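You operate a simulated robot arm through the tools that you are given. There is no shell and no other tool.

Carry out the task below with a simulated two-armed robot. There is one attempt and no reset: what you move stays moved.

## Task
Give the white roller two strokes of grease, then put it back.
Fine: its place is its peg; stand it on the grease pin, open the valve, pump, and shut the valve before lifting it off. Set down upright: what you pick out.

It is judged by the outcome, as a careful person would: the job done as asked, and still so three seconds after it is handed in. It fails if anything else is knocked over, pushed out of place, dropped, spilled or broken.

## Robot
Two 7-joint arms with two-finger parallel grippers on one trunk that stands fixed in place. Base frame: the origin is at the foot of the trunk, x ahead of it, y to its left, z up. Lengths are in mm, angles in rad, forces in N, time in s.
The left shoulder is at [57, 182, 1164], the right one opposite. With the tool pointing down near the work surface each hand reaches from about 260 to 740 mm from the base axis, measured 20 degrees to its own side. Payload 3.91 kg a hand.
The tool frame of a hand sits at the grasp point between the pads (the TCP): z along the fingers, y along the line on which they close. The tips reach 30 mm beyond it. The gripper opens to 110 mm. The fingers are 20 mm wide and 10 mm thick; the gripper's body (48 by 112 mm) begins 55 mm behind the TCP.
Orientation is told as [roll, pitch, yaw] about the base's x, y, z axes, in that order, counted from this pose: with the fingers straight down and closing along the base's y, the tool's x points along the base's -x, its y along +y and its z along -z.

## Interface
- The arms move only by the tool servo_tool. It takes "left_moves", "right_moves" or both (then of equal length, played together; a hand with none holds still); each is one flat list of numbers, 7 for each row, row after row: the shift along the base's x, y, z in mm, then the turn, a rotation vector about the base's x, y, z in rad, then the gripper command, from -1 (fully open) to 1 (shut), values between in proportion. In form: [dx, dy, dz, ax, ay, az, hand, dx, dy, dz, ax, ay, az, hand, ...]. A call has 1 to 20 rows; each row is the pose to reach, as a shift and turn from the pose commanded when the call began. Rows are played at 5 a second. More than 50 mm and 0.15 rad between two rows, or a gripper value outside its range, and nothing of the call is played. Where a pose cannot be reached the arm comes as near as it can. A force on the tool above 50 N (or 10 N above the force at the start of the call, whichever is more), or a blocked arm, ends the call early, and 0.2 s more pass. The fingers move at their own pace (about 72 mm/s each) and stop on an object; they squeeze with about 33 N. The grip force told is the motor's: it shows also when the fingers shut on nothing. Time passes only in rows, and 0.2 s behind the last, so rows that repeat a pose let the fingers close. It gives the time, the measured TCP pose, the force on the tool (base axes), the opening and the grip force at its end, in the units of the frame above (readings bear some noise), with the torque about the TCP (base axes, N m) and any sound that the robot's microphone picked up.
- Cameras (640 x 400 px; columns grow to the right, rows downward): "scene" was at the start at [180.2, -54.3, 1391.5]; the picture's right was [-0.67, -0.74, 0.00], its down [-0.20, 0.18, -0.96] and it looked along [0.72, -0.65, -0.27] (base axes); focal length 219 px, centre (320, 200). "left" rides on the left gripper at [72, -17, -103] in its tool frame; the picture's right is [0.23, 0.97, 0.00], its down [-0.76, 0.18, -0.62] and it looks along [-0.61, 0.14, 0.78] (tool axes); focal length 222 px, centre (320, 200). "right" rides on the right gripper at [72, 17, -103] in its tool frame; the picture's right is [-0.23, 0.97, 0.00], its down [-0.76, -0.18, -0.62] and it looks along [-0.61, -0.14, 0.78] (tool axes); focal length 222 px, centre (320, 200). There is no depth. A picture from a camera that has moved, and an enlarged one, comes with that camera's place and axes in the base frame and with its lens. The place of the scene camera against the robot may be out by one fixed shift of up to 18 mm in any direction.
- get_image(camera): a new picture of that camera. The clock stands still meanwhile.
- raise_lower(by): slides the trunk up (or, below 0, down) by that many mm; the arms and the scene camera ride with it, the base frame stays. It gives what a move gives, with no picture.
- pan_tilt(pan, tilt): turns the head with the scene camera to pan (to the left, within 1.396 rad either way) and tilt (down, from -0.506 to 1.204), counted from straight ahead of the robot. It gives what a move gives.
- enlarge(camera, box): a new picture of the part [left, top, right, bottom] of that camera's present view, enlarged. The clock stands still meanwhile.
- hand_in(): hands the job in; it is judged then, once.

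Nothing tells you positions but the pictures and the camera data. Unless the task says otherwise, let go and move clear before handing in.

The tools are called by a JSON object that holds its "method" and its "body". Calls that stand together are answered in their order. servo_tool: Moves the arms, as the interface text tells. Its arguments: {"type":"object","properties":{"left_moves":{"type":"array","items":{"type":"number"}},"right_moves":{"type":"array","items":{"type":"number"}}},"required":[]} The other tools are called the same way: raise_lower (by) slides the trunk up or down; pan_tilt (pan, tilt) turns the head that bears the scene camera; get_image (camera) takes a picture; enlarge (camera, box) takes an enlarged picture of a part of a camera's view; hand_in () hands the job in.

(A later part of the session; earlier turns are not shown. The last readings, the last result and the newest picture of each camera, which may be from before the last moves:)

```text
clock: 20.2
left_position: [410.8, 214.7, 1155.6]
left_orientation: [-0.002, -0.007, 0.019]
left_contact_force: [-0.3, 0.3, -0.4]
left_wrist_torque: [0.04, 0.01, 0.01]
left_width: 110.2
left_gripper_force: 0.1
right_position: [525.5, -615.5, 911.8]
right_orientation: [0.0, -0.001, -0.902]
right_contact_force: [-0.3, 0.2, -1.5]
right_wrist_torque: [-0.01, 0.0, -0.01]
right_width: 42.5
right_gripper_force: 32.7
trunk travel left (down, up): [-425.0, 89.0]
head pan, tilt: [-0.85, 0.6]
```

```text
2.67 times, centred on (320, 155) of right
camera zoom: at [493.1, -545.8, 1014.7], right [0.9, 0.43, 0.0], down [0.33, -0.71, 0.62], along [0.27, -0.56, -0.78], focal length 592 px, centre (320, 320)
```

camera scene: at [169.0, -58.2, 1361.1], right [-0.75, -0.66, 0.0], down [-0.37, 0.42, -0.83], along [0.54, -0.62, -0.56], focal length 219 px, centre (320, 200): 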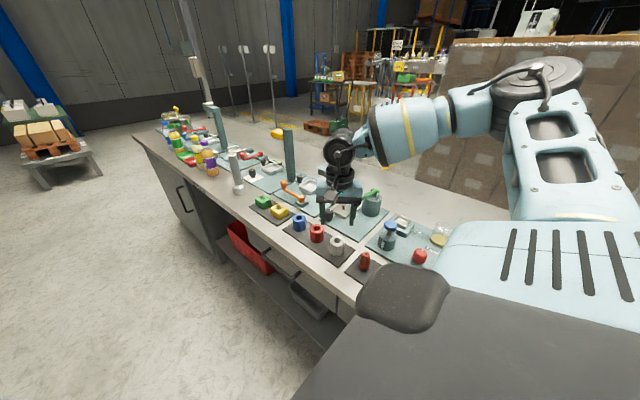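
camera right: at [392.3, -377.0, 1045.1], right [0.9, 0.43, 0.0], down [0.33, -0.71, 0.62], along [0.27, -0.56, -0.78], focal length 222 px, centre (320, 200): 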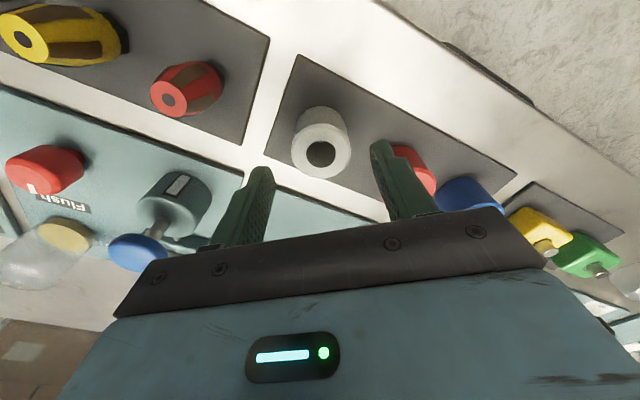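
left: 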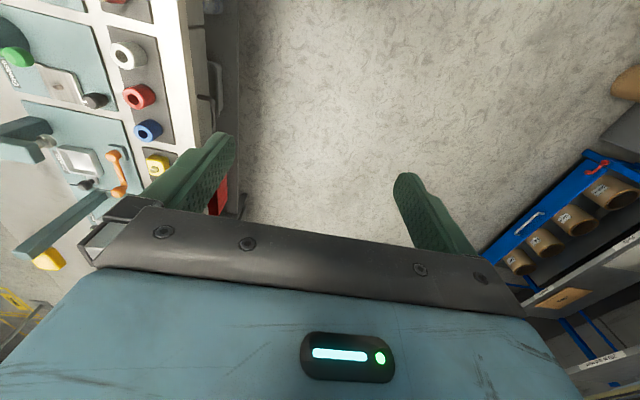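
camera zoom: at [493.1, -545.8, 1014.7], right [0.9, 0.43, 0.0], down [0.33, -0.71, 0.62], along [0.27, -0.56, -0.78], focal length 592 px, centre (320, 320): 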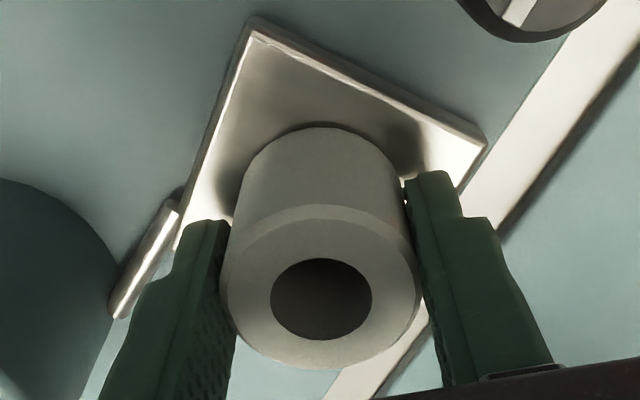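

Nearly on the plate. A few more small steps until contact is felt.

{"method": "servo_tool", "body": {"right_moves": [0, 0, -1, 0, 0, 0, 1, 0, 0, -2, 0, 0, 0, 1, 0, 0, -2, 0, 0, 0, 1]}}

{"method": "enlarge", "body": {"camera": "scene", "box": [330, 180, 390, 225]}}

```text
clock: 21.0
left_position: [411.1, 214.7, 1155.5]
left_orientation: [-0.004, -0.008, 0.02]
left_contact_force: [-0.5, -0.1, -1.2]
left_wrist_torque: [0.0, 0.0, 0.02]
left_width: 109.9
left_gripper_force: 0.1
right_position: [524.3, -613.9, 911.8]
right_orientation: [0.002, -0.001, -0.903]
right_contact_force: [-0.9, -1.9, 6.7]
right_wrist_torque: [-0.06, 0.16, 0.01]
right_width: 42.8
right_gripper_force: 32.9
trunk travel left (down, up): [-425.0, 89.0]
head pan, tilt: [-0.85, 0.6]
```

```text
8.89 times, centred on (360, 202) of scene
camera zoom: at [168.5, -57.7, 1361.3], right [-0.75, -0.66, 0.0], down [-0.37, 0.42, -0.83], along [0.54, -0.62, -0.56], focal length 1949 px, centre (-36, 178)
```

zoom: 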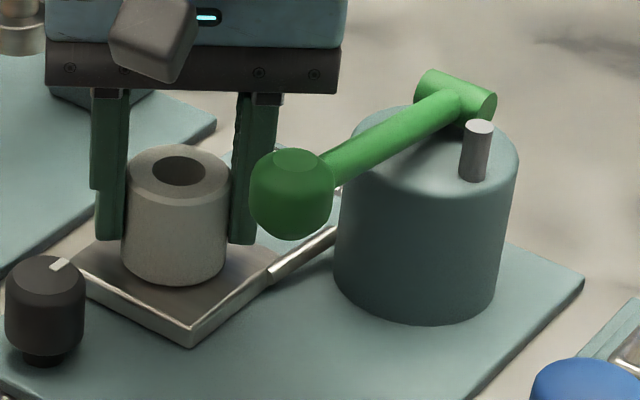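

The roller is resting on the plate over the pin (about 7 N contact). I'll open the fingers and rise straight up, then check that it stands properly.

{"method": "servo_tool", "body": {"right_moves": [0, 0, 0.7, 0, 0, 0, 1, 0, 0, 0.7, 0, 0, 0, 0.15, 0, 0, 0.7, 0, 0, 0, 0, 0, 0, 0.7, 0, 0, 0, -0.15, 0, 0, 0.7, 0, 0, 0, -0.15, 0, 0, 20, 0, 0, 0, -0.15, 0, 0, 50, 0, 0, 0, -0.15, 0, 0, 90, 0, 0, 0, -0.15, 0, 0, 90, 0, 0, 0, -0.15]}}

{"method": "enlarge", "body": {"camera": "scene", "box": [330, 180, 390, 225]}}

{"method": "get_image", "body": {"camera": "right"}}

{"method": "enlarge", "body": {"camera": "right", "box": [220, 50, 420, 200]}}

```text
clock: 23.0
left_position: [411.7, 213.3, 1155.9]
left_orientation: [-0.001, -0.005, 0.02]
left_contact_force: [0.0, 0.1, -1.3]
left_wrist_torque: [0.04, 0.01, 0.01]
left_width: 110.1
left_gripper_force: 0.1
right_position: [524.9, -614.3, 1002.2]
right_orientation: [0.002, 0.0, -0.903]
right_contact_force: [0.3, 0.4, -0.9]
right_wrist_torque: [0.06, -0.01, -0.02]
right_width: 63.5
right_gripper_force: 0.1
trunk travel left (down, up): [-425.0, 89.0]
head pan, tilt: [-0.85, 0.6]
```

```text
8.89 times, centred on (360, 202) of scene
camera zoom: at [169.6, -58.6, 1361.0], right [-0.75, -0.66, 0.0], down [-0.37, 0.42, -0.82], along [0.54, -0.62, -0.57], focal length 1949 px, centre (-36, 178)
```

zoom: 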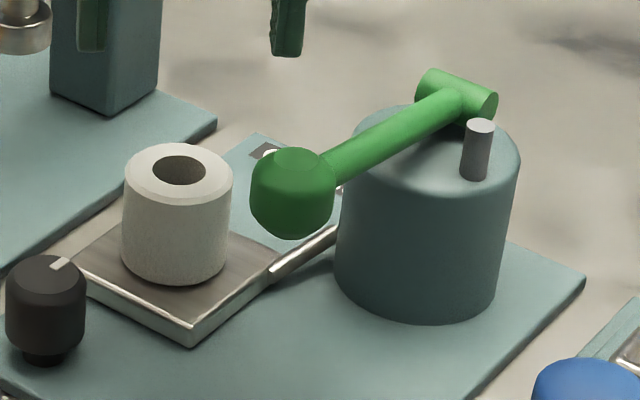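

```text
taken
camera right: at [493.8, -546.3, 1103.2], right [0.9, 0.43, 0.0], down [0.33, -0.71, 0.62], along [0.27, -0.56, -0.78], focal length 222 px, centre (320, 200)
```

right: 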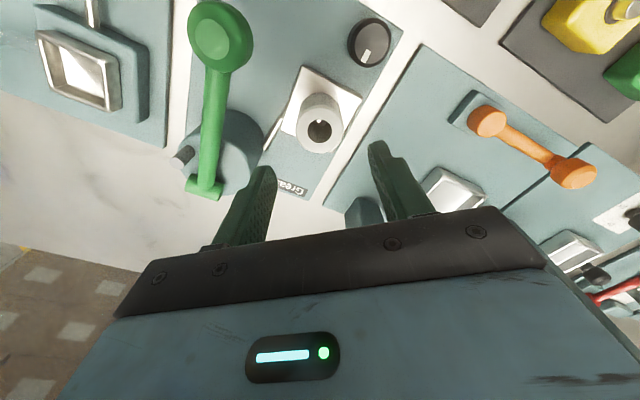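

```text
2.67 times, centred on (320, 125) of right
camera zoom: at [493.8, -546.3, 1103.2], right [0.9, 0.43, 0.0], down [0.33, -0.71, 0.62], along [0.27, -0.56, -0.78], focal length 592 px, centre (320, 400)
```

zoom: 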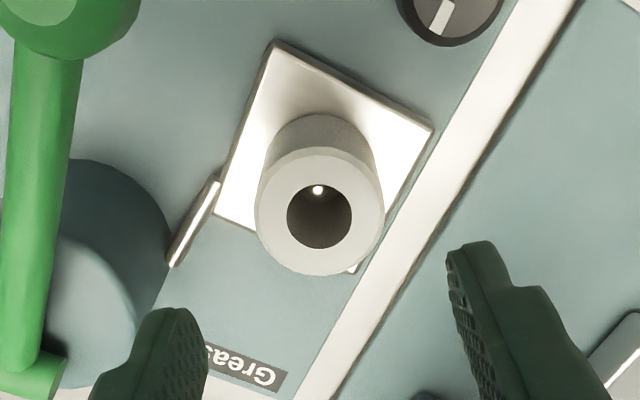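

The roller stands properly on the pin. Next is the valve knob at about (536.5, -543.5); I move above it with the hand yawed to about -1.5, ready to turn it counter-clockwise, and check alignment.

{"method": "servo_tool", "body": {"right_moves": [2, 15, 0, 0, 0, -0.12, 0, 4, 30, 0, 0, 0, -0.24, 0, 6, 45, -10, 0, 0, -0.36, 0, 9, 60, -25, 0, 0, -0.48, 0, 11.4, 69.3, -41, 0, 0, -0.6, 0, 11.4, 69.3, -41, 0, 0, -0.6, 0]}}

{"method": "get_image", "body": {"camera": "right"}}

{"method": "enlarge", "body": {"camera": "right", "box": [220, 70, 420, 220]}}

```text
clock: 24.4
left_position: [410.3, 214.5, 1154.9]
left_orientation: [0.0, -0.006, 0.019]
left_contact_force: [-0.4, -0.6, 0.5]
left_wrist_torque: [-0.02, 0.0, 0.04]
left_width: 110.1
left_gripper_force: 0.0
right_position: [536.0, -545.6, 959.5]
right_orientation: [-0.001, 0.0, -1.501]
right_contact_force: [0.2, -0.9, -0.1]
right_wrist_torque: [0.03, -0.02, 0.02]
right_width: 55.2
right_gripper_force: 0.0
trunk travel left (down, up): [-425.0, 89.0]
head pan, tilt: [-0.85, 0.6]
```

```text
taken
camera right: at [547.9, -470.7, 1061.4], right [0.99, -0.16, 0.0], down [-0.13, -0.77, 0.62], along [-0.1, -0.61, -0.78], focal length 222 px, centre (320, 200)
```

right: 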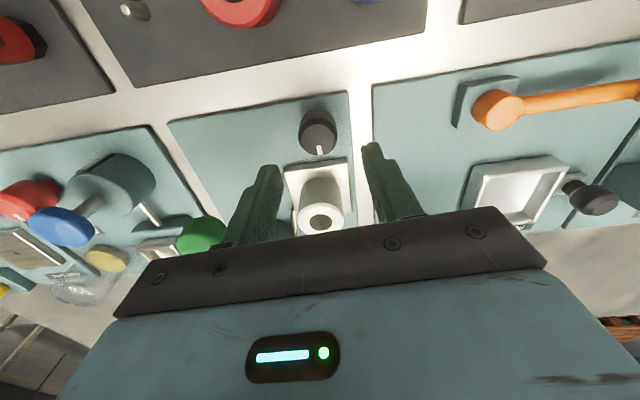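

```text
2.67 times, centred on (320, 145) of right
camera zoom: at [547.9, -470.7, 1061.4], right [0.99, -0.16, 0.0], down [-0.13, -0.77, 0.62], along [-0.1, -0.61, -0.78], focal length 592 px, centre (320, 347)
```

zoom: 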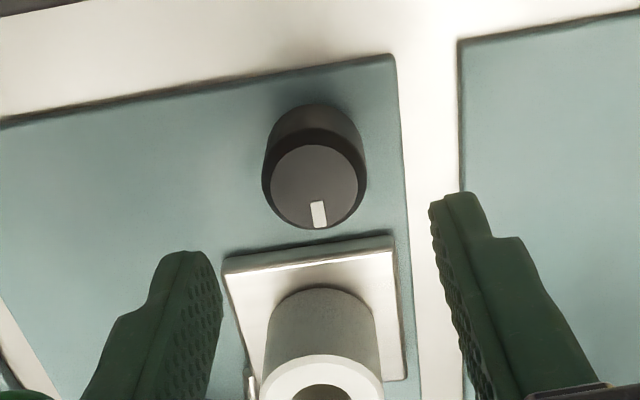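

The knob is about 1.5 mm off the tool axis. I'll correct by (-1.3, +1.7), descend around it, and close gently.

{"method": "servo_tool", "body": {"right_moves": [-1.3, 1.7, -20, 0, 0, 0, 0, -1.3, 1.7, -45, 0, 0, 0, 0, -1.3, 1.7, -62, 0, 0, 0, 0, -1.3, 1.7, -62, 0, 0, 0, 0, -1.3, 1.7, -62, 0, 0, 0, 0.3, -1.3, 1.7, -62, 0, 0, 0, 0.6, -1.3, 1.7, -62, 0, 0, 0, 1, -1.3, 1.7, -62, 0, 0, 0, 1]}}

{"method": "enlarge", "body": {"camera": "right", "box": [220, 90, 420, 240]}}

{"method": "enlarge", "body": {"camera": "scene", "box": [310, 170, 410, 240]}}

```text
clock: 26.2
left_position: [411.8, 215.8, 1154.0]
left_orientation: [-0.002, -0.005, 0.019]
left_contact_force: [0.5, -0.5, 0.9]
left_wrist_torque: [-0.01, -0.02, 0.0]
left_width: 110.1
left_gripper_force: 0.0
right_position: [536.1, -542.9, 897.9]
right_orientation: [0.002, 0.0, -1.501]
right_contact_force: [4.7, 0.3, -0.9]
right_wrist_torque: [0.1, -0.28, 0.0]
right_width: 31.3
right_gripper_force: 45.3
trunk travel left (down, up): [-425.0, 89.0]
head pan, tilt: [-0.85, 0.6]
```

```text
2.67 times, centred on (320, 165) of right
camera zoom: at [546.5, -468.5, 1000.4], right [0.99, -0.16, 0.0], down [-0.13, -0.77, 0.62], along [-0.1, -0.61, -0.78], focal length 592 px, centre (320, 293)
```

zoom: 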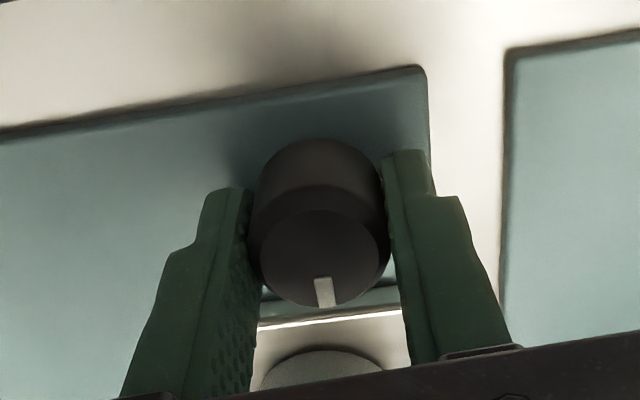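

```text
5.71 times, centred on (360, 205) of scene
camera zoom: at [169.9, -58.2, 1361.0], right [-0.75, -0.66, 0.0], down [-0.37, 0.42, -0.82], along [0.54, -0.62, -0.57], focal length 1253 px, centre (91, 171)
```

zoom: 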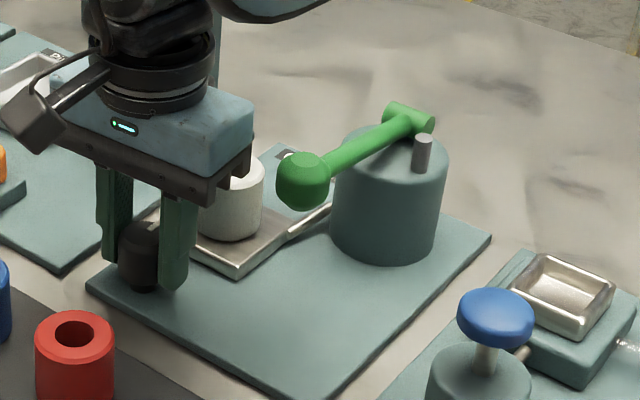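

The knob is gripped (31 mm) with the mark at -y. I'll test a small counter-clockwise turn and read the torque.

{"method": "servo_tool", "body": {"right_moves": [-0.4, 0, 0, 0, 0, 0.08, 1, -0.4, 0, 0, 0, 0, 0.16, 1, -0.4, 0, 0, 0, 0, 0.24, 1]}}

{"method": "enlarge", "body": {"camera": "right", "box": [220, 90, 420, 240]}}

```text
clock: 27.0
left_position: [412.6, 214.9, 1153.7]
left_orientation: [-0.003, -0.006, 0.019]
left_contact_force: [0.5, 0.4, 0.7]
left_wrist_torque: [0.0, 0.0, -0.02]
left_width: 110.2
left_gripper_force: 0.0
right_position: [534.1, -544.3, 897.3]
right_orientation: [0.0, 0.0, -1.261]
right_contact_force: [6.7, -1.2, 1.7]
right_wrist_torque: [0.01, -0.11, -0.67]
right_width: 31.6
right_gripper_force: 45.4
trunk travel left (down, up): [-425.0, 89.0]
head pan, tilt: [-0.85, 0.6]
```

```text
2.67 times, centred on (320, 165) of right
camera zoom: at [528.9, -467.7, 1000.5], right [1.0, 0.08, 0.0], down [0.06, -0.78, 0.62], along [0.05, -0.62, -0.78], focal length 592 px, centre (320, 293)
```

zoom: 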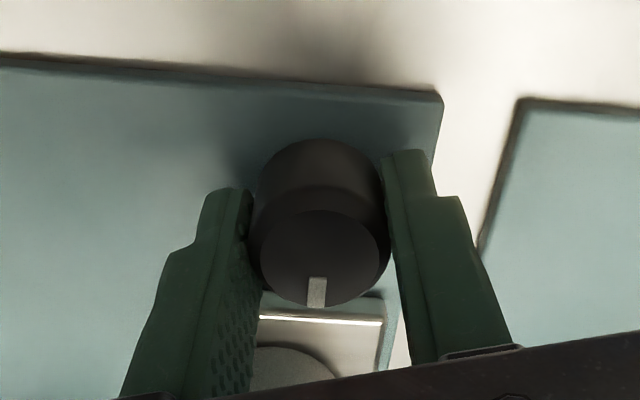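

The knob held still while the fingers slipped (0.67 N·m), so counter-clockwise is against the stop; it opens clockwise. I'll loosen, rotate the open fingers around the knob back to about yaw 0, and grip again.

{"method": "servo_tool", "body": {"right_moves": [0, 0, 0, 0, 0, 0, 0.5, 0, 0, 2, 0, 0, 0, 0.2, 0, 0, 3, 0, 0, 0.14, 0.2, 0, 0, 3, 0, 0, 0.28, 0.2, 0, 0, 3, 0, 0, 0.42, 0.2, 0, 0, 3, 0, 0, 0.56, 0.2, 0, 0, 3, 0, 0, 0.7, 0.2, 0, 0, 3, 0, 0, 0.84, 0.2, 0, 0, 3, 0, 0, 0.98, 0.2, 0, 0, 3, 0, 0, 1.12, 0.2, 0, 0, 3, 0, 0, 1.26, 0.2, 0, 0, 3, 0, 0, 1.26, 0.2]}}

{"method": "get_image", "body": {"camera": "right"}}

{"method": "enlarge", "body": {"camera": "right", "box": [220, 90, 420, 240]}}

{"method": "enlarge", "body": {"camera": "scene", "box": [310, 170, 410, 240]}}

```text
clock: 29.4
left_position: [409.4, 216.2, 1155.2]
left_orientation: [-0.002, -0.004, 0.02]
left_contact_force: [0.4, -0.1, -0.3]
left_wrist_torque: [-0.01, 0.0, -0.05]
left_width: 110.1
left_gripper_force: 0.0
right_position: [525.2, -539.9, 887.8]
right_orientation: [-0.02, 0.034, -0.054]
right_contact_force: [-5.9, 0.8, 15.9]
right_wrist_torque: [-0.26, 0.06, -0.03]
right_width: 43.4
right_gripper_force: 0.1
right hand out of reach, approached as far as the arm can: row 11, 12
trunk travel left (down, up): [-425.0, 89.0]
head pan, tilt: [-0.85, 0.6]
stopped in row 12 (right hand): the force on the tool passed its limit at 94 N (the readings are from after the stop); the commanded pose is now the measured one
```

```text
taken
camera right: at [456.6, -516.5, 992.4], right [0.28, 0.96, -0.03], down [0.77, -0.21, 0.6], along [0.57, -0.19, -0.8], focal length 222 px, centre (320, 200)
```

right: 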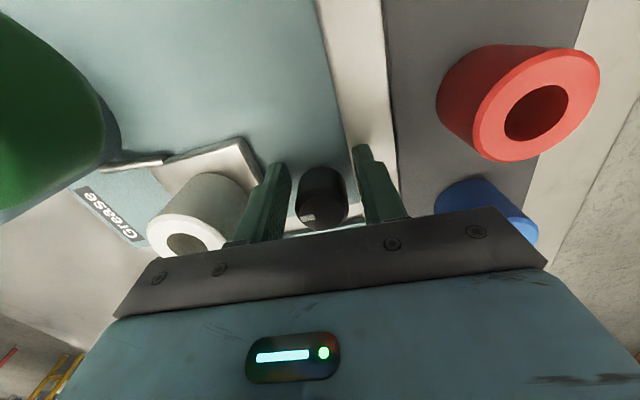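

```text
2.67 times, centred on (320, 165) of right
camera zoom: at [456.6, -516.5, 992.4], right [0.28, 0.96, -0.03], down [0.77, -0.21, 0.6], along [0.57, -0.19, -0.8], focal length 592 px, centre (320, 293)
```

zoom: 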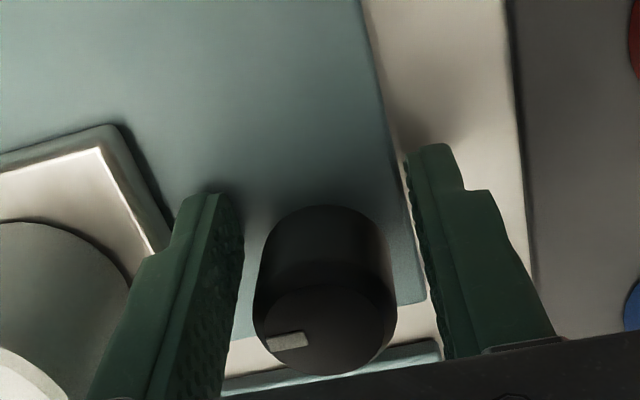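

```text
5.71 times, centred on (360, 205) of scene
camera zoom: at [167.4, -57.3, 1361.5], right [-0.75, -0.66, 0.0], down [-0.37, 0.42, -0.83], along [0.55, -0.62, -0.56], focal length 1253 px, centre (91, 171)
```

zoom: 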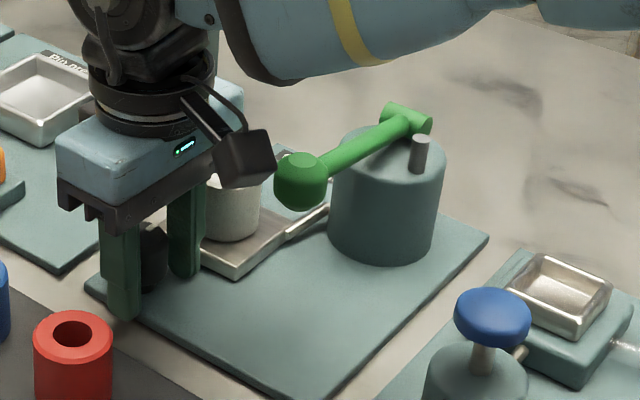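

At yaw ~0 the arm ran out of reach and the tips dipped to the plate; nothing appears disturbed, and the knob still stands between the fingers. I'll raise, level the hand and back off to yaw about -0.25.

{"method": "servo_tool", "body": {"right_moves": [0, 0, 8, 0.01, -0.015, -0.06, 0.2, 5, -1, 14, 0.018, -0.034, -0.14, 0.2, 9.8, -1.9, 14, 0.016, -0.036, -0.2, 0.2, 9.8, -1.9, 14, 0.016, -0.036, -0.2, 0.2]}}

{"method": "enlarge", "body": {"camera": "right", "box": [220, 90, 420, 240]}}

{"method": "enlarge", "body": {"camera": "scene", "box": [310, 170, 410, 240]}}

```text
clock: 30.4
left_position: [411.2, 214.8, 1155.4]
left_orientation: [-0.001, -0.003, 0.019]
left_contact_force: [0.0, -0.4, -0.1]
left_wrist_torque: [-0.01, -0.02, 0.03]
left_width: 109.8
left_gripper_force: 0.0
right_position: [534.7, -543.0, 899.4]
right_orientation: [0.0, 0.006, -0.254]
right_contact_force: [-0.1, 0.1, -1.1]
right_wrist_torque: [-0.03, -0.04, 0.01]
right_width: 43.8
right_gripper_force: 0.1
trunk travel left (down, up): [-425.0, 89.0]
head pan, tilt: [-0.85, 0.6]
```

```text
2.67 times, centred on (320, 165) of right
camera zoom: at [469.1, -507.6, 1001.7], right [0.46, 0.89, 0.0], down [0.7, -0.36, 0.62], along [0.55, -0.29, -0.78], focal length 592 px, centre (320, 293)
```

zoom: 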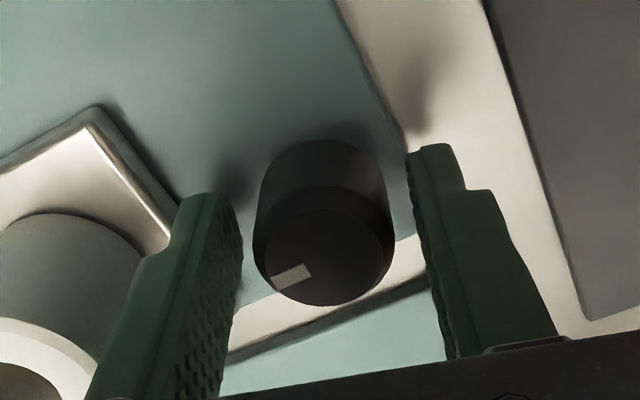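

```text
5.71 times, centred on (360, 205) of scene
camera zoom: at [168.9, -58.0, 1361.1], right [-0.75, -0.66, 0.0], down [-0.37, 0.42, -0.83], along [0.54, -0.62, -0.56], focal length 1253 px, centre (91, 171)
```

zoom: 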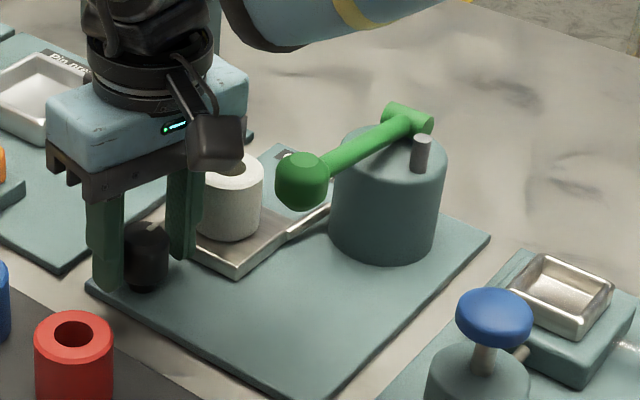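

Hand is level and centred on the knob at yaw -0.25. I close and turn clockwise, checking midway.

{"method": "servo_tool", "body": {"right_moves": [0, 0, 0, 0, 0, 0, 0.5, 0, 0, 0, 0, 0, 0, 1, 0, 0, 0, 0, 0, 0, 1, 0, 0, 0, 0, 0, -0.12, 1, 0, 0, 0, 0, 0, -0.24, 1, 0, 0, 0, 0, 0, -0.36, 1, 0, 0, 0, 0, 0, -0.48, 1, 0, 0, 0, 0, 0, -0.6, 1]}}

{"method": "enlarge", "body": {"camera": "right", "box": [220, 90, 420, 240]}}

```text
clock: 32.2
left_position: [411.4, 215.9, 1154.4]
left_orientation: [-0.001, -0.007, 0.02]
left_contact_force: [-0.1, 0.2, -0.7]
left_wrist_torque: [0.01, -0.03, 0.03]
left_width: 110.1
left_gripper_force: 0.0
right_position: [535.7, -543.0, 897.3]
right_orientation: [0.0, 0.004, -0.856]
right_contact_force: [0.5, 3.8, 1.2]
right_wrist_torque: [0.45, 0.45, 0.0]
right_width: 31.4
right_gripper_force: 44.9
trunk travel left (down, up): [-425.0, 89.0]
head pan, tilt: [-0.85, 0.6]
```

```text
2.67 times, centred on (320, 165) of right
camera zoom: at [500.5, -476.0, 1001.6], right [0.88, 0.47, 0.0], down [0.37, -0.69, 0.62], along [0.29, -0.55, -0.79], focal length 592 px, centre (320, 293)
```

zoom: 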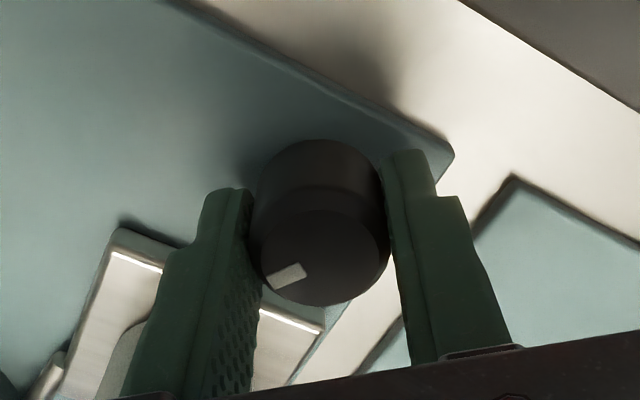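

The knob turns freely clockwise with the hand. I'll continue until the quarter turn / stop is felt.

{"method": "servo_tool", "body": {"right_moves": [0, 0, 0, 0, 0, -0.12, 1, 0, 0, 0, 0, 0, -0.24, 1, 0, 0, 0, 0, 0, -0.36, 1, 0, 0, 0, 0, 0, -0.48, 1, 0, 0, 0, 0, 0, -0.6, 1, 0, 0, 0, 0, 0, -0.72, 1, 0, 0, 0, 0, 0, -0.84, 1]}}

{"method": "enlarge", "body": {"camera": "right", "box": [220, 90, 420, 240]}}

```text
clock: 33.8
left_position: [411.3, 215.5, 1154.9]
left_orientation: [-0.002, -0.005, 0.019]
left_contact_force: [-0.4, 0.4, 1.1]
left_wrist_torque: [0.0, 0.0, -0.01]
left_width: 109.8
left_gripper_force: 0.1
right_position: [534.4, -541.6, 899.1]
right_orientation: [0.001, 0.004, -1.694]
right_contact_force: [2.0, 4.7, -1.7]
right_wrist_torque: [0.06, 0.04, 0.0]
right_width: 31.1
right_gripper_force: 44.7
trunk travel left (down, up): [-425.0, 89.0]
head pan, tilt: [-0.85, 0.6]
```

```text
2.67 times, centred on (320, 165) of right
camera zoom: at [560.3, -472.1, 1001.6], right [0.94, -0.35, 0.0], down [-0.27, -0.74, 0.62], along [-0.21, -0.58, -0.79], focal length 592 px, centre (320, 293)
```

zoom: 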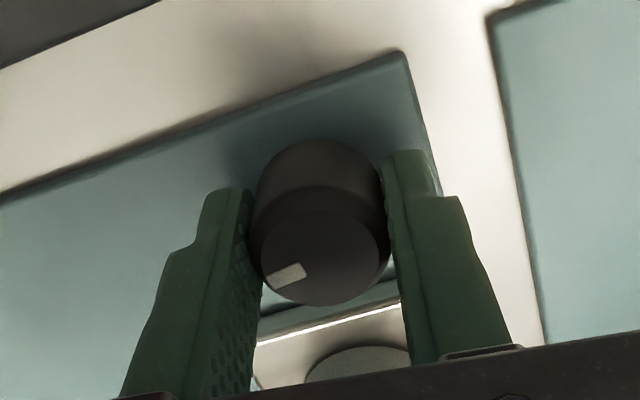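

It has followed about 1.44 rad so far without resistance. I'll continue a little at a time to feel for the stop.

{"method": "servo_tool", "body": {"right_moves": [0, 0, 0, 0, 0, -0.08, 1, 0, 0, 0, 0, 0, -0.16, 1, 0, 0, 0, 0, 0, -0.22, 1]}}

{"method": "enlarge", "body": {"camera": "right", "box": [220, 90, 420, 240]}}

```text
clock: 34.6
left_position: [411.1, 215.1, 1153.7]
left_orientation: [-0.002, -0.005, 0.021]
left_contact_force: [0.1, 0.0, 0.6]
left_wrist_torque: [0.04, -0.02, 0.0]
left_width: 109.8
left_gripper_force: 0.0
right_position: [534.3, -543.3, 898.0]
right_orientation: [0.003, 0.003, -1.914]
right_contact_force: [-1.5, -0.4, 0.3]
right_wrist_torque: [-0.11, 0.09, 0.62]
right_width: 31.5
right_gripper_force: 44.8
trunk travel left (down, up): [-425.0, 89.0]
head pan, tilt: [-0.85, 0.6]
```

```text
2.67 times, centred on (320, 165) of right
camera zoom: at [574.3, -480.1, 1001.5], right [0.84, -0.54, 0.0], down [-0.42, -0.66, 0.62], along [-0.34, -0.52, -0.78], focal length 592 px, centre (320, 293)
```

zoom: 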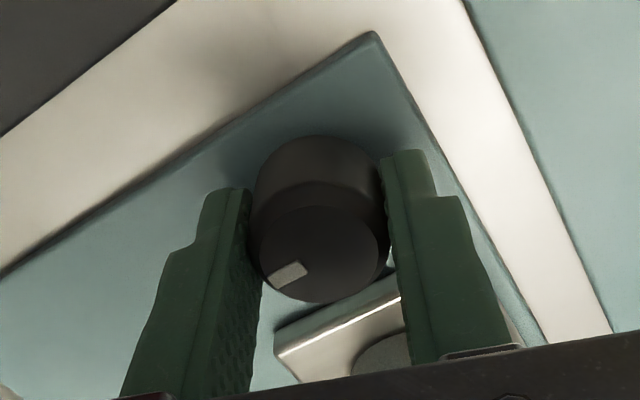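

The stop is felt (0.62 N·m) after about a quarter turn, with the mark now toward -x: the valve is open. I'll release, rise, and move above the lever's ball with the fingers set to close along x.

{"method": "servo_tool", "body": {"right_moves": [0, 0, 0, 0, 0, 0, 0.6, 0, 0, 0, 0, 0, 0, 0.2, 0, 0, 2, 0, 0, 0, 0.1, 0, 0, 40, 0, 0, 0, 0.1, 0, 0, 80, 0, 0, 0.05, 0.1, 0, 0, 130, 0, 0, 0.1, 0.1, -30, -10, 131, 0, 0, 0.2, 0, -60, -22, 131, 0, 0, 0.3, 0, -82.7, -31.3, 131, 0, 0, 0.343, 0, -82.7, -31.3, 131, 0, 0, 0.343, 0]}}

{"method": "get_image", "body": {"camera": "right"}}

{"method": "enlarge", "body": {"camera": "right", "box": [220, 70, 420, 220]}}

{"method": "enlarge", "body": {"camera": "scene", "box": [310, 160, 410, 235]}}

```text
clock: 36.8
left_position: [411.5, 214.8, 1154.2]
left_orientation: [-0.001, -0.005, 0.019]
left_contact_force: [1.1, -0.6, -0.2]
left_wrist_torque: [0.01, -0.02, 0.0]
left_width: 110.2
left_gripper_force: 0.0
right_position: [453.0, -576.6, 1029.6]
right_orientation: [-0.001, 0.006, -1.569]
right_contact_force: [0.0, -0.1, 0.0]
right_wrist_torque: [0.01, 0.03, -0.01]
right_width: 55.2
right_gripper_force: 0.0
trunk travel left (down, up): [-425.0, 89.0]
head pan, tilt: [-0.85, 0.6]
```

```text
taken
camera right: at [469.6, -502.5, 1132.7], right [0.97, -0.23, 0.0], down [-0.18, -0.76, 0.62], along [-0.14, -0.6, -0.79], focal length 222 px, centre (320, 200)
```

right: 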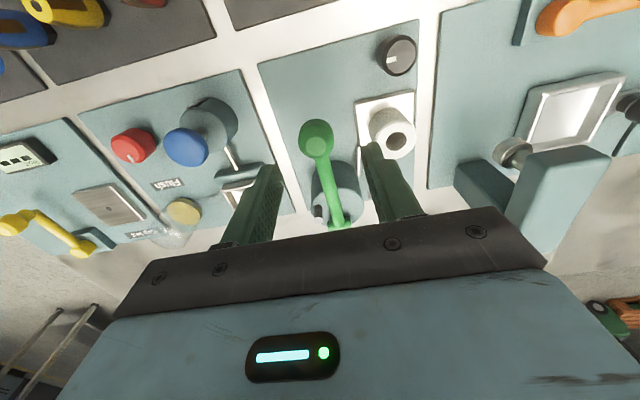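

```text
2.67 times, centred on (320, 145) of right
camera zoom: at [469.6, -502.5, 1132.7], right [0.97, -0.23, 0.0], down [-0.18, -0.76, 0.62], along [-0.14, -0.6, -0.79], focal length 592 px, centre (320, 347)
```

zoom: 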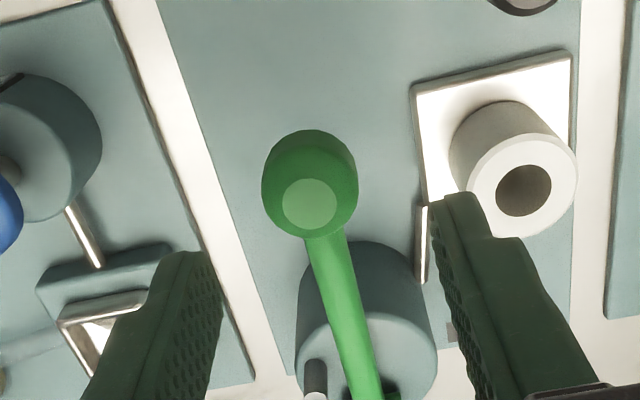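

```text
5.33 times, centred on (360, 198) of scene
camera zoom: at [169.7, -57.9, 1361.0], right [-0.75, -0.66, 0.0], down [-0.37, 0.42, -0.82], along [0.54, -0.62, -0.57], focal length 1169 px, centre (107, 213)
```

zoom: 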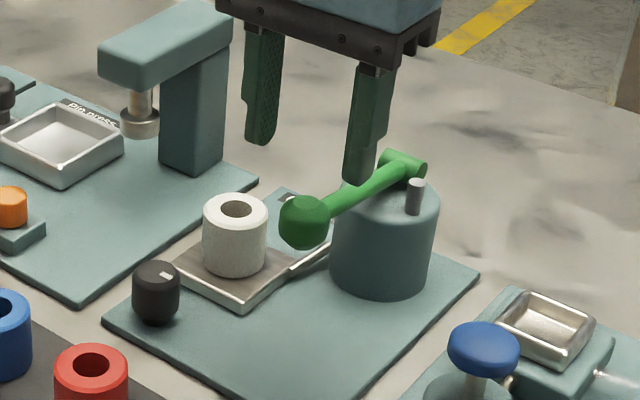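

The ball is at about (450, -575, 957), 30 mm across, and the lever runs back to its hinge near y = -685. I'll lower over the ball and grip it; with the fingers closing along the hinge axis it can pivot in the grip.

{"method": "servo_tool", "body": {"right_moves": [-3, 0.5, -20, 0, 0, 0, 0, -3, 0.5, -45, 0, 0, 0, 0, -3, 0.5, -65, 0, 0, 0, 0, -3, 0.5, -65, 0, 0, 0, 0]}}

{"method": "enlarge", "body": {"camera": "right", "box": [220, 90, 420, 240]}}

{"method": "enlarge", "body": {"camera": "scene", "box": [310, 160, 410, 235]}}

```text
clock: 37.8
left_position: [411.1, 215.1, 1155.0]
left_orientation: [-0.003, -0.004, 0.021]
left_contact_force: [-0.4, 0.5, 0.1]
left_wrist_torque: [-0.01, 0.0, -0.01]
left_width: 109.9
left_gripper_force: 0.1
right_position: [450.0, -576.7, 965.2]
right_orientation: [0.002, 0.005, -1.571]
right_contact_force: [0.0, 0.1, 0.3]
right_wrist_torque: [-0.03, -0.01, 0.01]
right_width: 55.1
right_gripper_force: 0.1
trunk travel left (down, up): [-425.0, 89.0]
head pan, tilt: [-0.85, 0.6]
```

```text
2.67 times, centred on (320, 165) of right
camera zoom: at [467.3, -502.3, 1067.1], right [0.97, -0.23, 0.0], down [-0.18, -0.76, 0.62], along [-0.14, -0.6, -0.79], focal length 592 px, centre (320, 293)
```

zoom: 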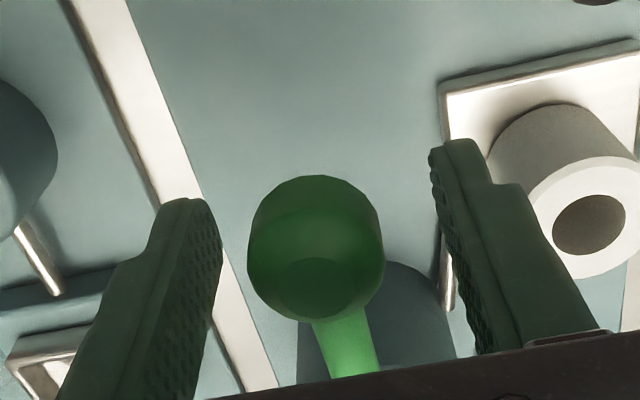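

```text
5.33 times, centred on (360, 198) of scene
camera zoom: at [169.1, -58.0, 1361.1], right [-0.75, -0.66, 0.0], down [-0.37, 0.42, -0.83], along [0.54, -0.62, -0.56], focal length 1169 px, centre (107, 213)
```

zoom: 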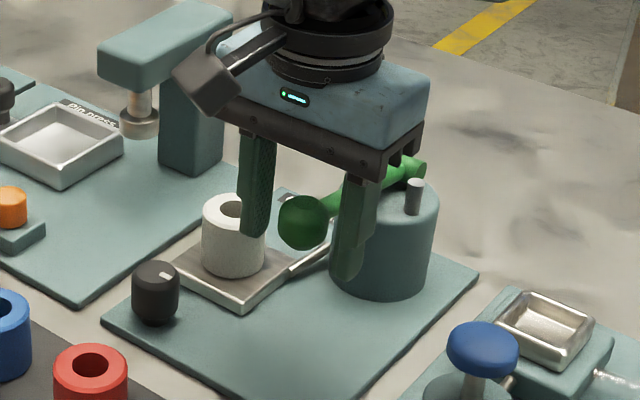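

The ball is centred between the fingers. I'll close on it and press it down a little along its arc, watching the force.

{"method": "servo_tool", "body": {"right_moves": [0, 0, 0, 0, 0, 0, 0.4, 0, 0, 0, 0, 0, 0, 1, 0, 0, 0, 0, 0, 0, 1, 0, 0.6, -6, 0, 0, 0, 1, 0, 1, -12, 0, 0, 0, 1]}}

{"method": "enlarge", "body": {"camera": "right", "box": [220, 90, 420, 240]}}

{"method": "enlarge", "body": {"camera": "scene", "box": [310, 160, 410, 235]}}

```text
clock: 39.0
left_position: [410.7, 215.9, 1155.3]
left_orientation: [-0.002, -0.005, 0.021]
left_contact_force: [0.6, 0.2, 0.2]
left_wrist_torque: [-0.01, 0.0, 0.0]
left_width: 109.8
left_gripper_force: 0.0
right_position: [449.1, -573.8, 953.8]
right_orientation: [0.007, 0.001, -1.573]
right_contact_force: [-0.3, -11.7, 11.9]
right_wrist_torque: [-1.28, 0.22, -0.04]
right_width: 29.5
right_gripper_force: 45.2
trunk travel left (down, up): [-425.0, 89.0]
head pan, tilt: [-0.85, 0.6]
```

```text
2.67 times, centred on (320, 165) of right
camera zoom: at [466.1, -501.0, 1056.7], right [0.97, -0.23, 0.0], down [-0.18, -0.76, 0.62], along [-0.14, -0.61, -0.78], focal length 592 px, centre (320, 293)
```

zoom: 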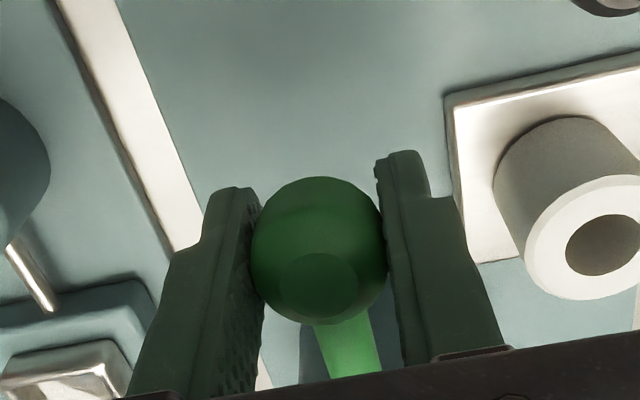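

```text
5.33 times, centred on (360, 198) of scene
camera zoom: at [168.5, -58.6, 1361.2], right [-0.75, -0.66, 0.0], down [-0.37, 0.42, -0.83], along [0.54, -0.62, -0.56], focal length 1169 px, centre (107, 213)
```

zoom: 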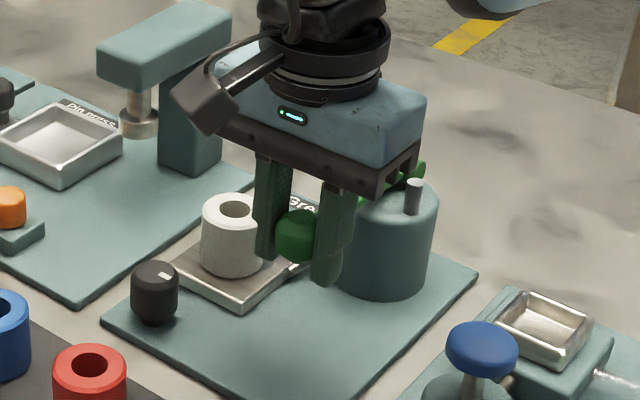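

The lever yields downward with about 12 N of resistance, and it wants to travel more toward -y. I'll follow that and continue the stroke.

{"method": "servo_tool", "body": {"right_moves": [0, -2.5, -4, 0, 0, 0, 1, 0, -4, -8, 0, 0, 0, 1, 0, -6, -13, 0, 0, 0, 1, 0, -8, -18, 0, 0, 0, 1]}}

{"method": "enlarge", "body": {"camera": "scene", "box": [310, 160, 410, 235]}}

{"method": "enlarge", "body": {"camera": "right", "box": [220, 90, 420, 240]}}

```text
clock: 40.0
left_position: [411.9, 218.9, 1154.6]
left_orientation: [-0.005, -0.004, 0.019]
left_contact_force: [0.2, 0.5, 0.4]
left_wrist_torque: [0.01, 0.02, -0.02]
left_width: 110.3
left_gripper_force: 0.0
right_position: [449.2, -575.0, 935.3]
right_orientation: [0.001, 0.006, -1.569]
right_contact_force: [6.6, 24.3, 8.4]
right_wrist_torque: [-0.69, -0.09, 0.01]
right_width: 29.2
right_gripper_force: 45.2
trunk travel left (down, up): [-425.0, 89.0]
head pan, tilt: [-0.85, 0.6]
```

```text
5.33 times, centred on (360, 198) of scene
camera zoom: at [169.6, -54.3, 1361.2], right [-0.75, -0.66, 0.0], down [-0.37, 0.42, -0.83], along [0.54, -0.62, -0.56], focal length 1169 px, centre (107, 213)
```

zoom: 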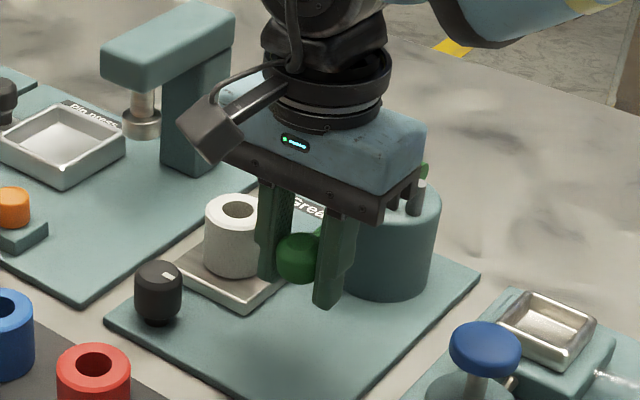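

```text
2.67 times, centred on (320, 165) of right
camera zoom: at [466.2, -502.8, 1039.0], right [0.97, -0.23, 0.0], down [-0.18, -0.77, 0.62], along [-0.14, -0.6, -0.79], focal length 592 px, centre (320, 293)
```

zoom: 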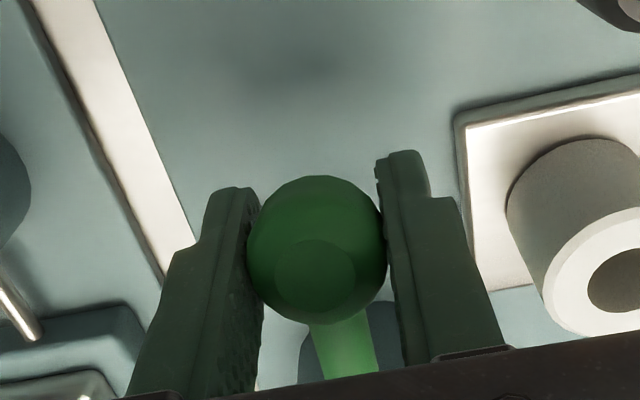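

The side force is from me steering too far toward -y; the arc is nearly vertical here. I'll correct y back by about 5 mm and press further down.

{"method": "servo_tool", "body": {"right_moves": [0, 4, -1, 0, 0, 0, 1, 0, 5.5, -5, 0, 0, 0, 1, 0, 5, -10, 0, 0, 0, 1, 0, 5, -10, 0, 0, 0, 1]}}

{"method": "enlarge", "body": {"camera": "scene", "box": [310, 160, 410, 235]}}

```text
clock: 41.0
left_position: [412.4, 213.7, 1155.3]
left_orientation: [-0.001, -0.005, 0.019]
left_contact_force: [0.3, 0.5, -0.4]
left_wrist_torque: [0.01, -0.02, 0.01]
left_width: 109.9
left_gripper_force: 0.1
right_position: [450.6, -576.8, 925.2]
right_orientation: [0.004, 0.0, -1.571]
right_contact_force: [11.4, -14.7, 16.7]
right_wrist_torque: [-1.26, -0.12, -0.07]
right_width: 29.4
right_gripper_force: 45.0
trunk travel left (down, up): [-425.0, 89.0]
head pan, tilt: [-0.85, 0.6]
```

```text
5.33 times, centred on (360, 198) of scene
camera zoom: at [169.3, -58.4, 1361.1], right [-0.75, -0.66, 0.0], down [-0.37, 0.42, -0.82], along [0.54, -0.62, -0.57], focal length 1169 px, centre (107, 213)
```

zoom: 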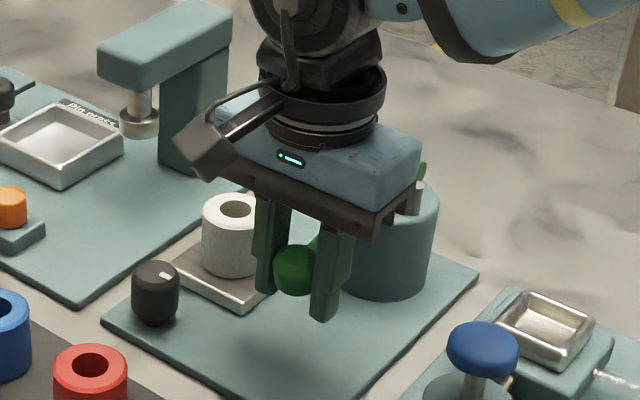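

Continuing the stroke with a small correction for the side forces.

{"method": "servo_tool", "body": {"right_moves": [1, -2.2, -2, 0, 0, 0, 1, 1, -3.5, -6, 0, 0, 0, 1, 1, -4.8, -10, 0, 0, 0, 1, 1, -4.8, -10, 0, 0, 0, 1]}}

{"method": "enlarge", "body": {"camera": "right", "box": [220, 90, 420, 240]}}

```text
clock: 42.0
left_position: [409.4, 216.1, 1154.9]
left_orientation: [-0.003, -0.006, 0.02]
left_contact_force: [0.3, -0.3, 0.2]
left_wrist_torque: [-0.02, -0.01, 0.0]
left_width: 110.3
left_gripper_force: 0.0
right_position: [450.6, -578.7, 916.9]
right_orientation: [0.005, 0.001, -1.57]
right_contact_force: [1.8, -6.9, 32.0]
right_wrist_torque: [-0.19, 0.09, -0.14]
right_width: 29.5
right_gripper_force: 45.6
trunk travel left (down, up): [-425.0, 89.0]
head pan, tilt: [-0.85, 0.6]
```

```text
2.67 times, centred on (320, 165) of right
camera zoom: at [466.2, -504.8, 1019.8], right [0.97, -0.23, 0.0], down [-0.18, -0.76, 0.62], along [-0.14, -0.6, -0.79], focal length 592 px, centre (320, 293)
```

zoom: 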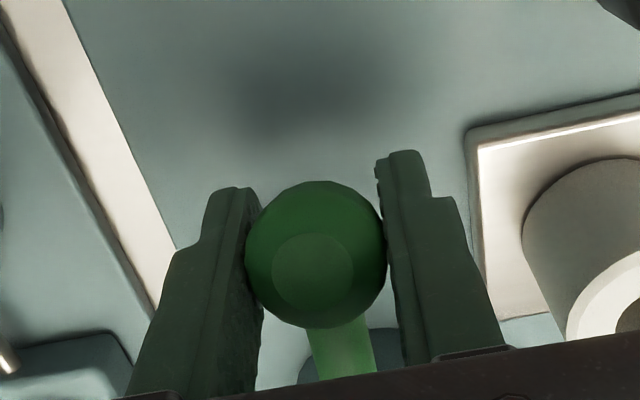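

Vertical resistance has risen to 32 N; one more small press tells whether this is the bottom stop.

{"method": "servo_tool", "body": {"right_moves": [1, -0.8, -1, 0, 0, 0, 1, 1, -1, -2, 0, 0, 0, 1]}}

```text
clock: 42.6
left_position: [408.0, 217.7, 1155.1]
left_orientation: [-0.005, -0.005, 0.019]
left_contact_force: [-0.7, 0.1, 0.1]
left_wrist_torque: [0.0, -0.04, 0.01]
left_width: 110.1
left_gripper_force: 0.1
right_position: [449.2, -578.9, 916.5]
right_orientation: [0.007, 0.003, -1.568]
right_contact_force: [-4.5, 3.8, 35.7]
right_wrist_torque: [-0.33, 0.11, -0.06]
right_width: 29.4
right_gripper_force: 44.7
trunk travel left (down, up): [-425.0, 89.0]
head pan, tilt: [-0.85, 0.6]
```

{"method": "servo_tool", "body": {"right_moves": [0, 0, -1.2, 0, 0, 0, 1, 0, 0, -1.2, 0, 0, 0, 1, 0, 0, -1.2, 0, 0, 0, 1]}}

{"method": "enlarge", "body": {"camera": "scene", "box": [310, 160, 410, 235]}}

```text
clock: 43.4
left_position: [408.6, 218.5, 1156.2]
left_orientation: [-0.005, -0.007, 0.019]
left_contact_force: [0.0, -0.3, 0.1]
left_wrist_torque: [0.02, -0.01, -0.02]
left_width: 109.8
left_gripper_force: 0.1
right_position: [450.1, -578.2, 916.0]
right_orientation: [0.007, 0.001, -1.569]
right_contact_force: [-6.7, 6.5, 41.0]
right_wrist_torque: [0.12, 0.06, 0.1]
right_width: 29.7
right_gripper_force: 45.2
trunk travel left (down, up): [-425.0, 89.0]
head pan, tilt: [-0.85, 0.6]
```

```text
5.33 times, centred on (360, 198) of scene
camera zoom: at [165.6, -53.8, 1361.8], right [-0.75, -0.66, 0.0], down [-0.37, 0.42, -0.83], along [0.55, -0.62, -0.56], focal length 1169 px, centre (107, 213)
```

zoom: 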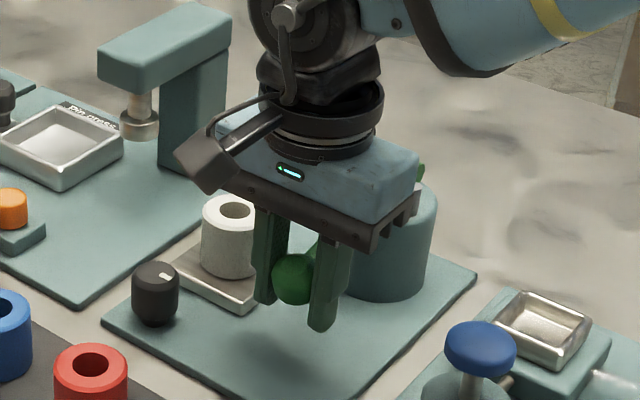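

The lever is at its bottom stop (held at z = 916 with 41 N). First down-stroke is complete; now I bring it back up along the same arc.

{"method": "servo_tool", "body": {"right_moves": [0, 1.3, 7, 0, 0, 0, 1, 0, 3.3, 15, 0, 0, 0, 1, 0, 4.8, 23, 0, 0, 0, 1, -0.5, 6.3, 33, 0, 0, 0, 1, -0.5, 7.3, 43, 0, 0, 0, 1, -0.5, 7.3, 49, 0, 0, 0, 1, -0.5, 7.3, 52, 0, 0, 0, 1, -0.5, 7.3, 52, 0, 0, 0, 1]}}

{"method": "enlarge", "body": {"camera": "right", "box": [220, 90, 420, 240]}}

{"method": "enlarge", "body": {"camera": "scene", "box": [310, 160, 410, 235]}}

```text
clock: 45.2
left_position: [411.9, 213.6, 1155.5]
left_orientation: [0.0, -0.006, 0.019]
left_contact_force: [0.6, 0.4, 1.0]
left_wrist_torque: [0.0, 0.01, 0.03]
left_width: 110.0
left_gripper_force: 0.0
right_position: [449.5, -576.4, 963.0]
right_orientation: [-0.002, 0.004, -1.572]
right_contact_force: [-1.5, -11.2, -8.8]
right_wrist_torque: [0.98, 0.08, -0.11]
right_width: 29.2
right_gripper_force: 44.6
trunk travel left (down, up): [-425.0, 89.0]
head pan, tilt: [-0.85, 0.6]
```

```text
2.67 times, centred on (320, 165) of right
camera zoom: at [466.7, -502.6, 1064.9], right [0.97, -0.23, 0.0], down [-0.18, -0.76, 0.62], along [-0.14, -0.6, -0.79], focal length 592 px, centre (320, 293)
```

zoom: 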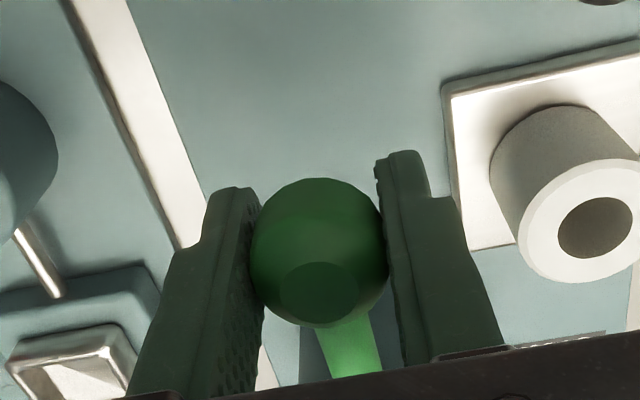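

```text
5.33 times, centred on (360, 198) of scene
camera zoom: at [169.7, -60.5, 1360.9], right [-0.75, -0.66, 0.0], down [-0.37, 0.43, -0.82], along [0.54, -0.62, -0.57], focal length 1169 px, centre (107, 213)
```

zoom: 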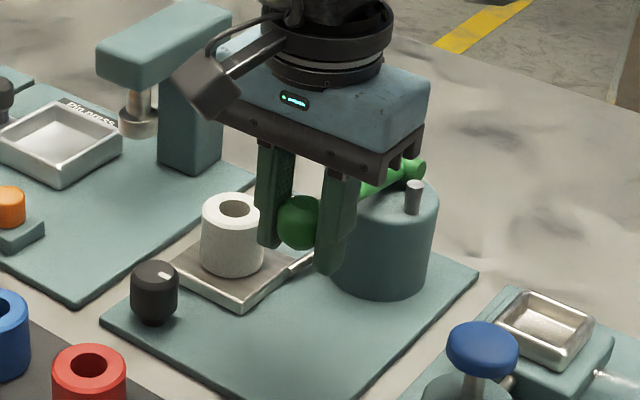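

The lever is nearly back at its starting height; I'll bring it the last couple of millimetres to be sure the stroke is complete.

{"method": "servo_tool", "body": {"right_moves": [0, -1, 1.2, 0, 0, 0, 1, 0, -1.2, 2.4, 0, 0, 0, 1, 0, -1.2, 2.4, 0, 0, 0, 1]}}

{"method": "enlarge", "body": {"camera": "right", "box": [220, 90, 420, 240]}}

```text
clock: 46.0
left_position: [412.4, 213.4, 1154.7]
left_orientation: [0.0, -0.004, 0.02]
left_contact_force: [-0.1, 0.0, 0.4]
left_wrist_torque: [0.02, -0.01, -0.02]
left_width: 110.0
left_gripper_force: 0.0
right_position: [450.1, -574.4, 963.4]
right_orientation: [-0.006, 0.008, -1.569]
right_contact_force: [-2.2, 0.4, -27.9]
right_wrist_torque: [0.33, -0.06, 0.14]
right_width: 29.3
right_gripper_force: 45.2
trunk travel left (down, up): [-425.0, 89.0]
head pan, tilt: [-0.85, 0.6]
```

```text
2.67 times, centred on (320, 165) of right
camera zoom: at [467.1, -503.1, 1065.7], right [0.97, -0.23, -0.01], down [-0.17, -0.77, 0.62], along [-0.14, -0.6, -0.79], focal length 592 px, centre (320, 293)
```

zoom: 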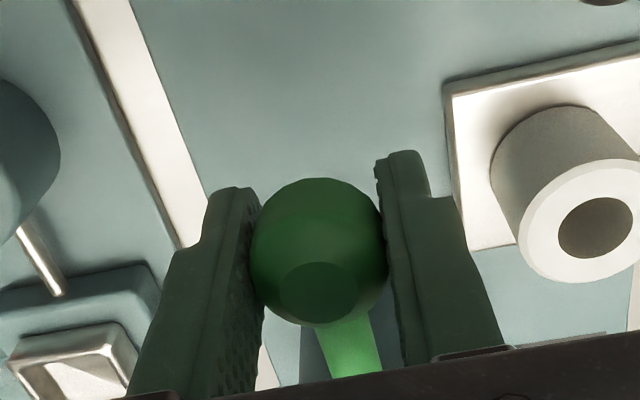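

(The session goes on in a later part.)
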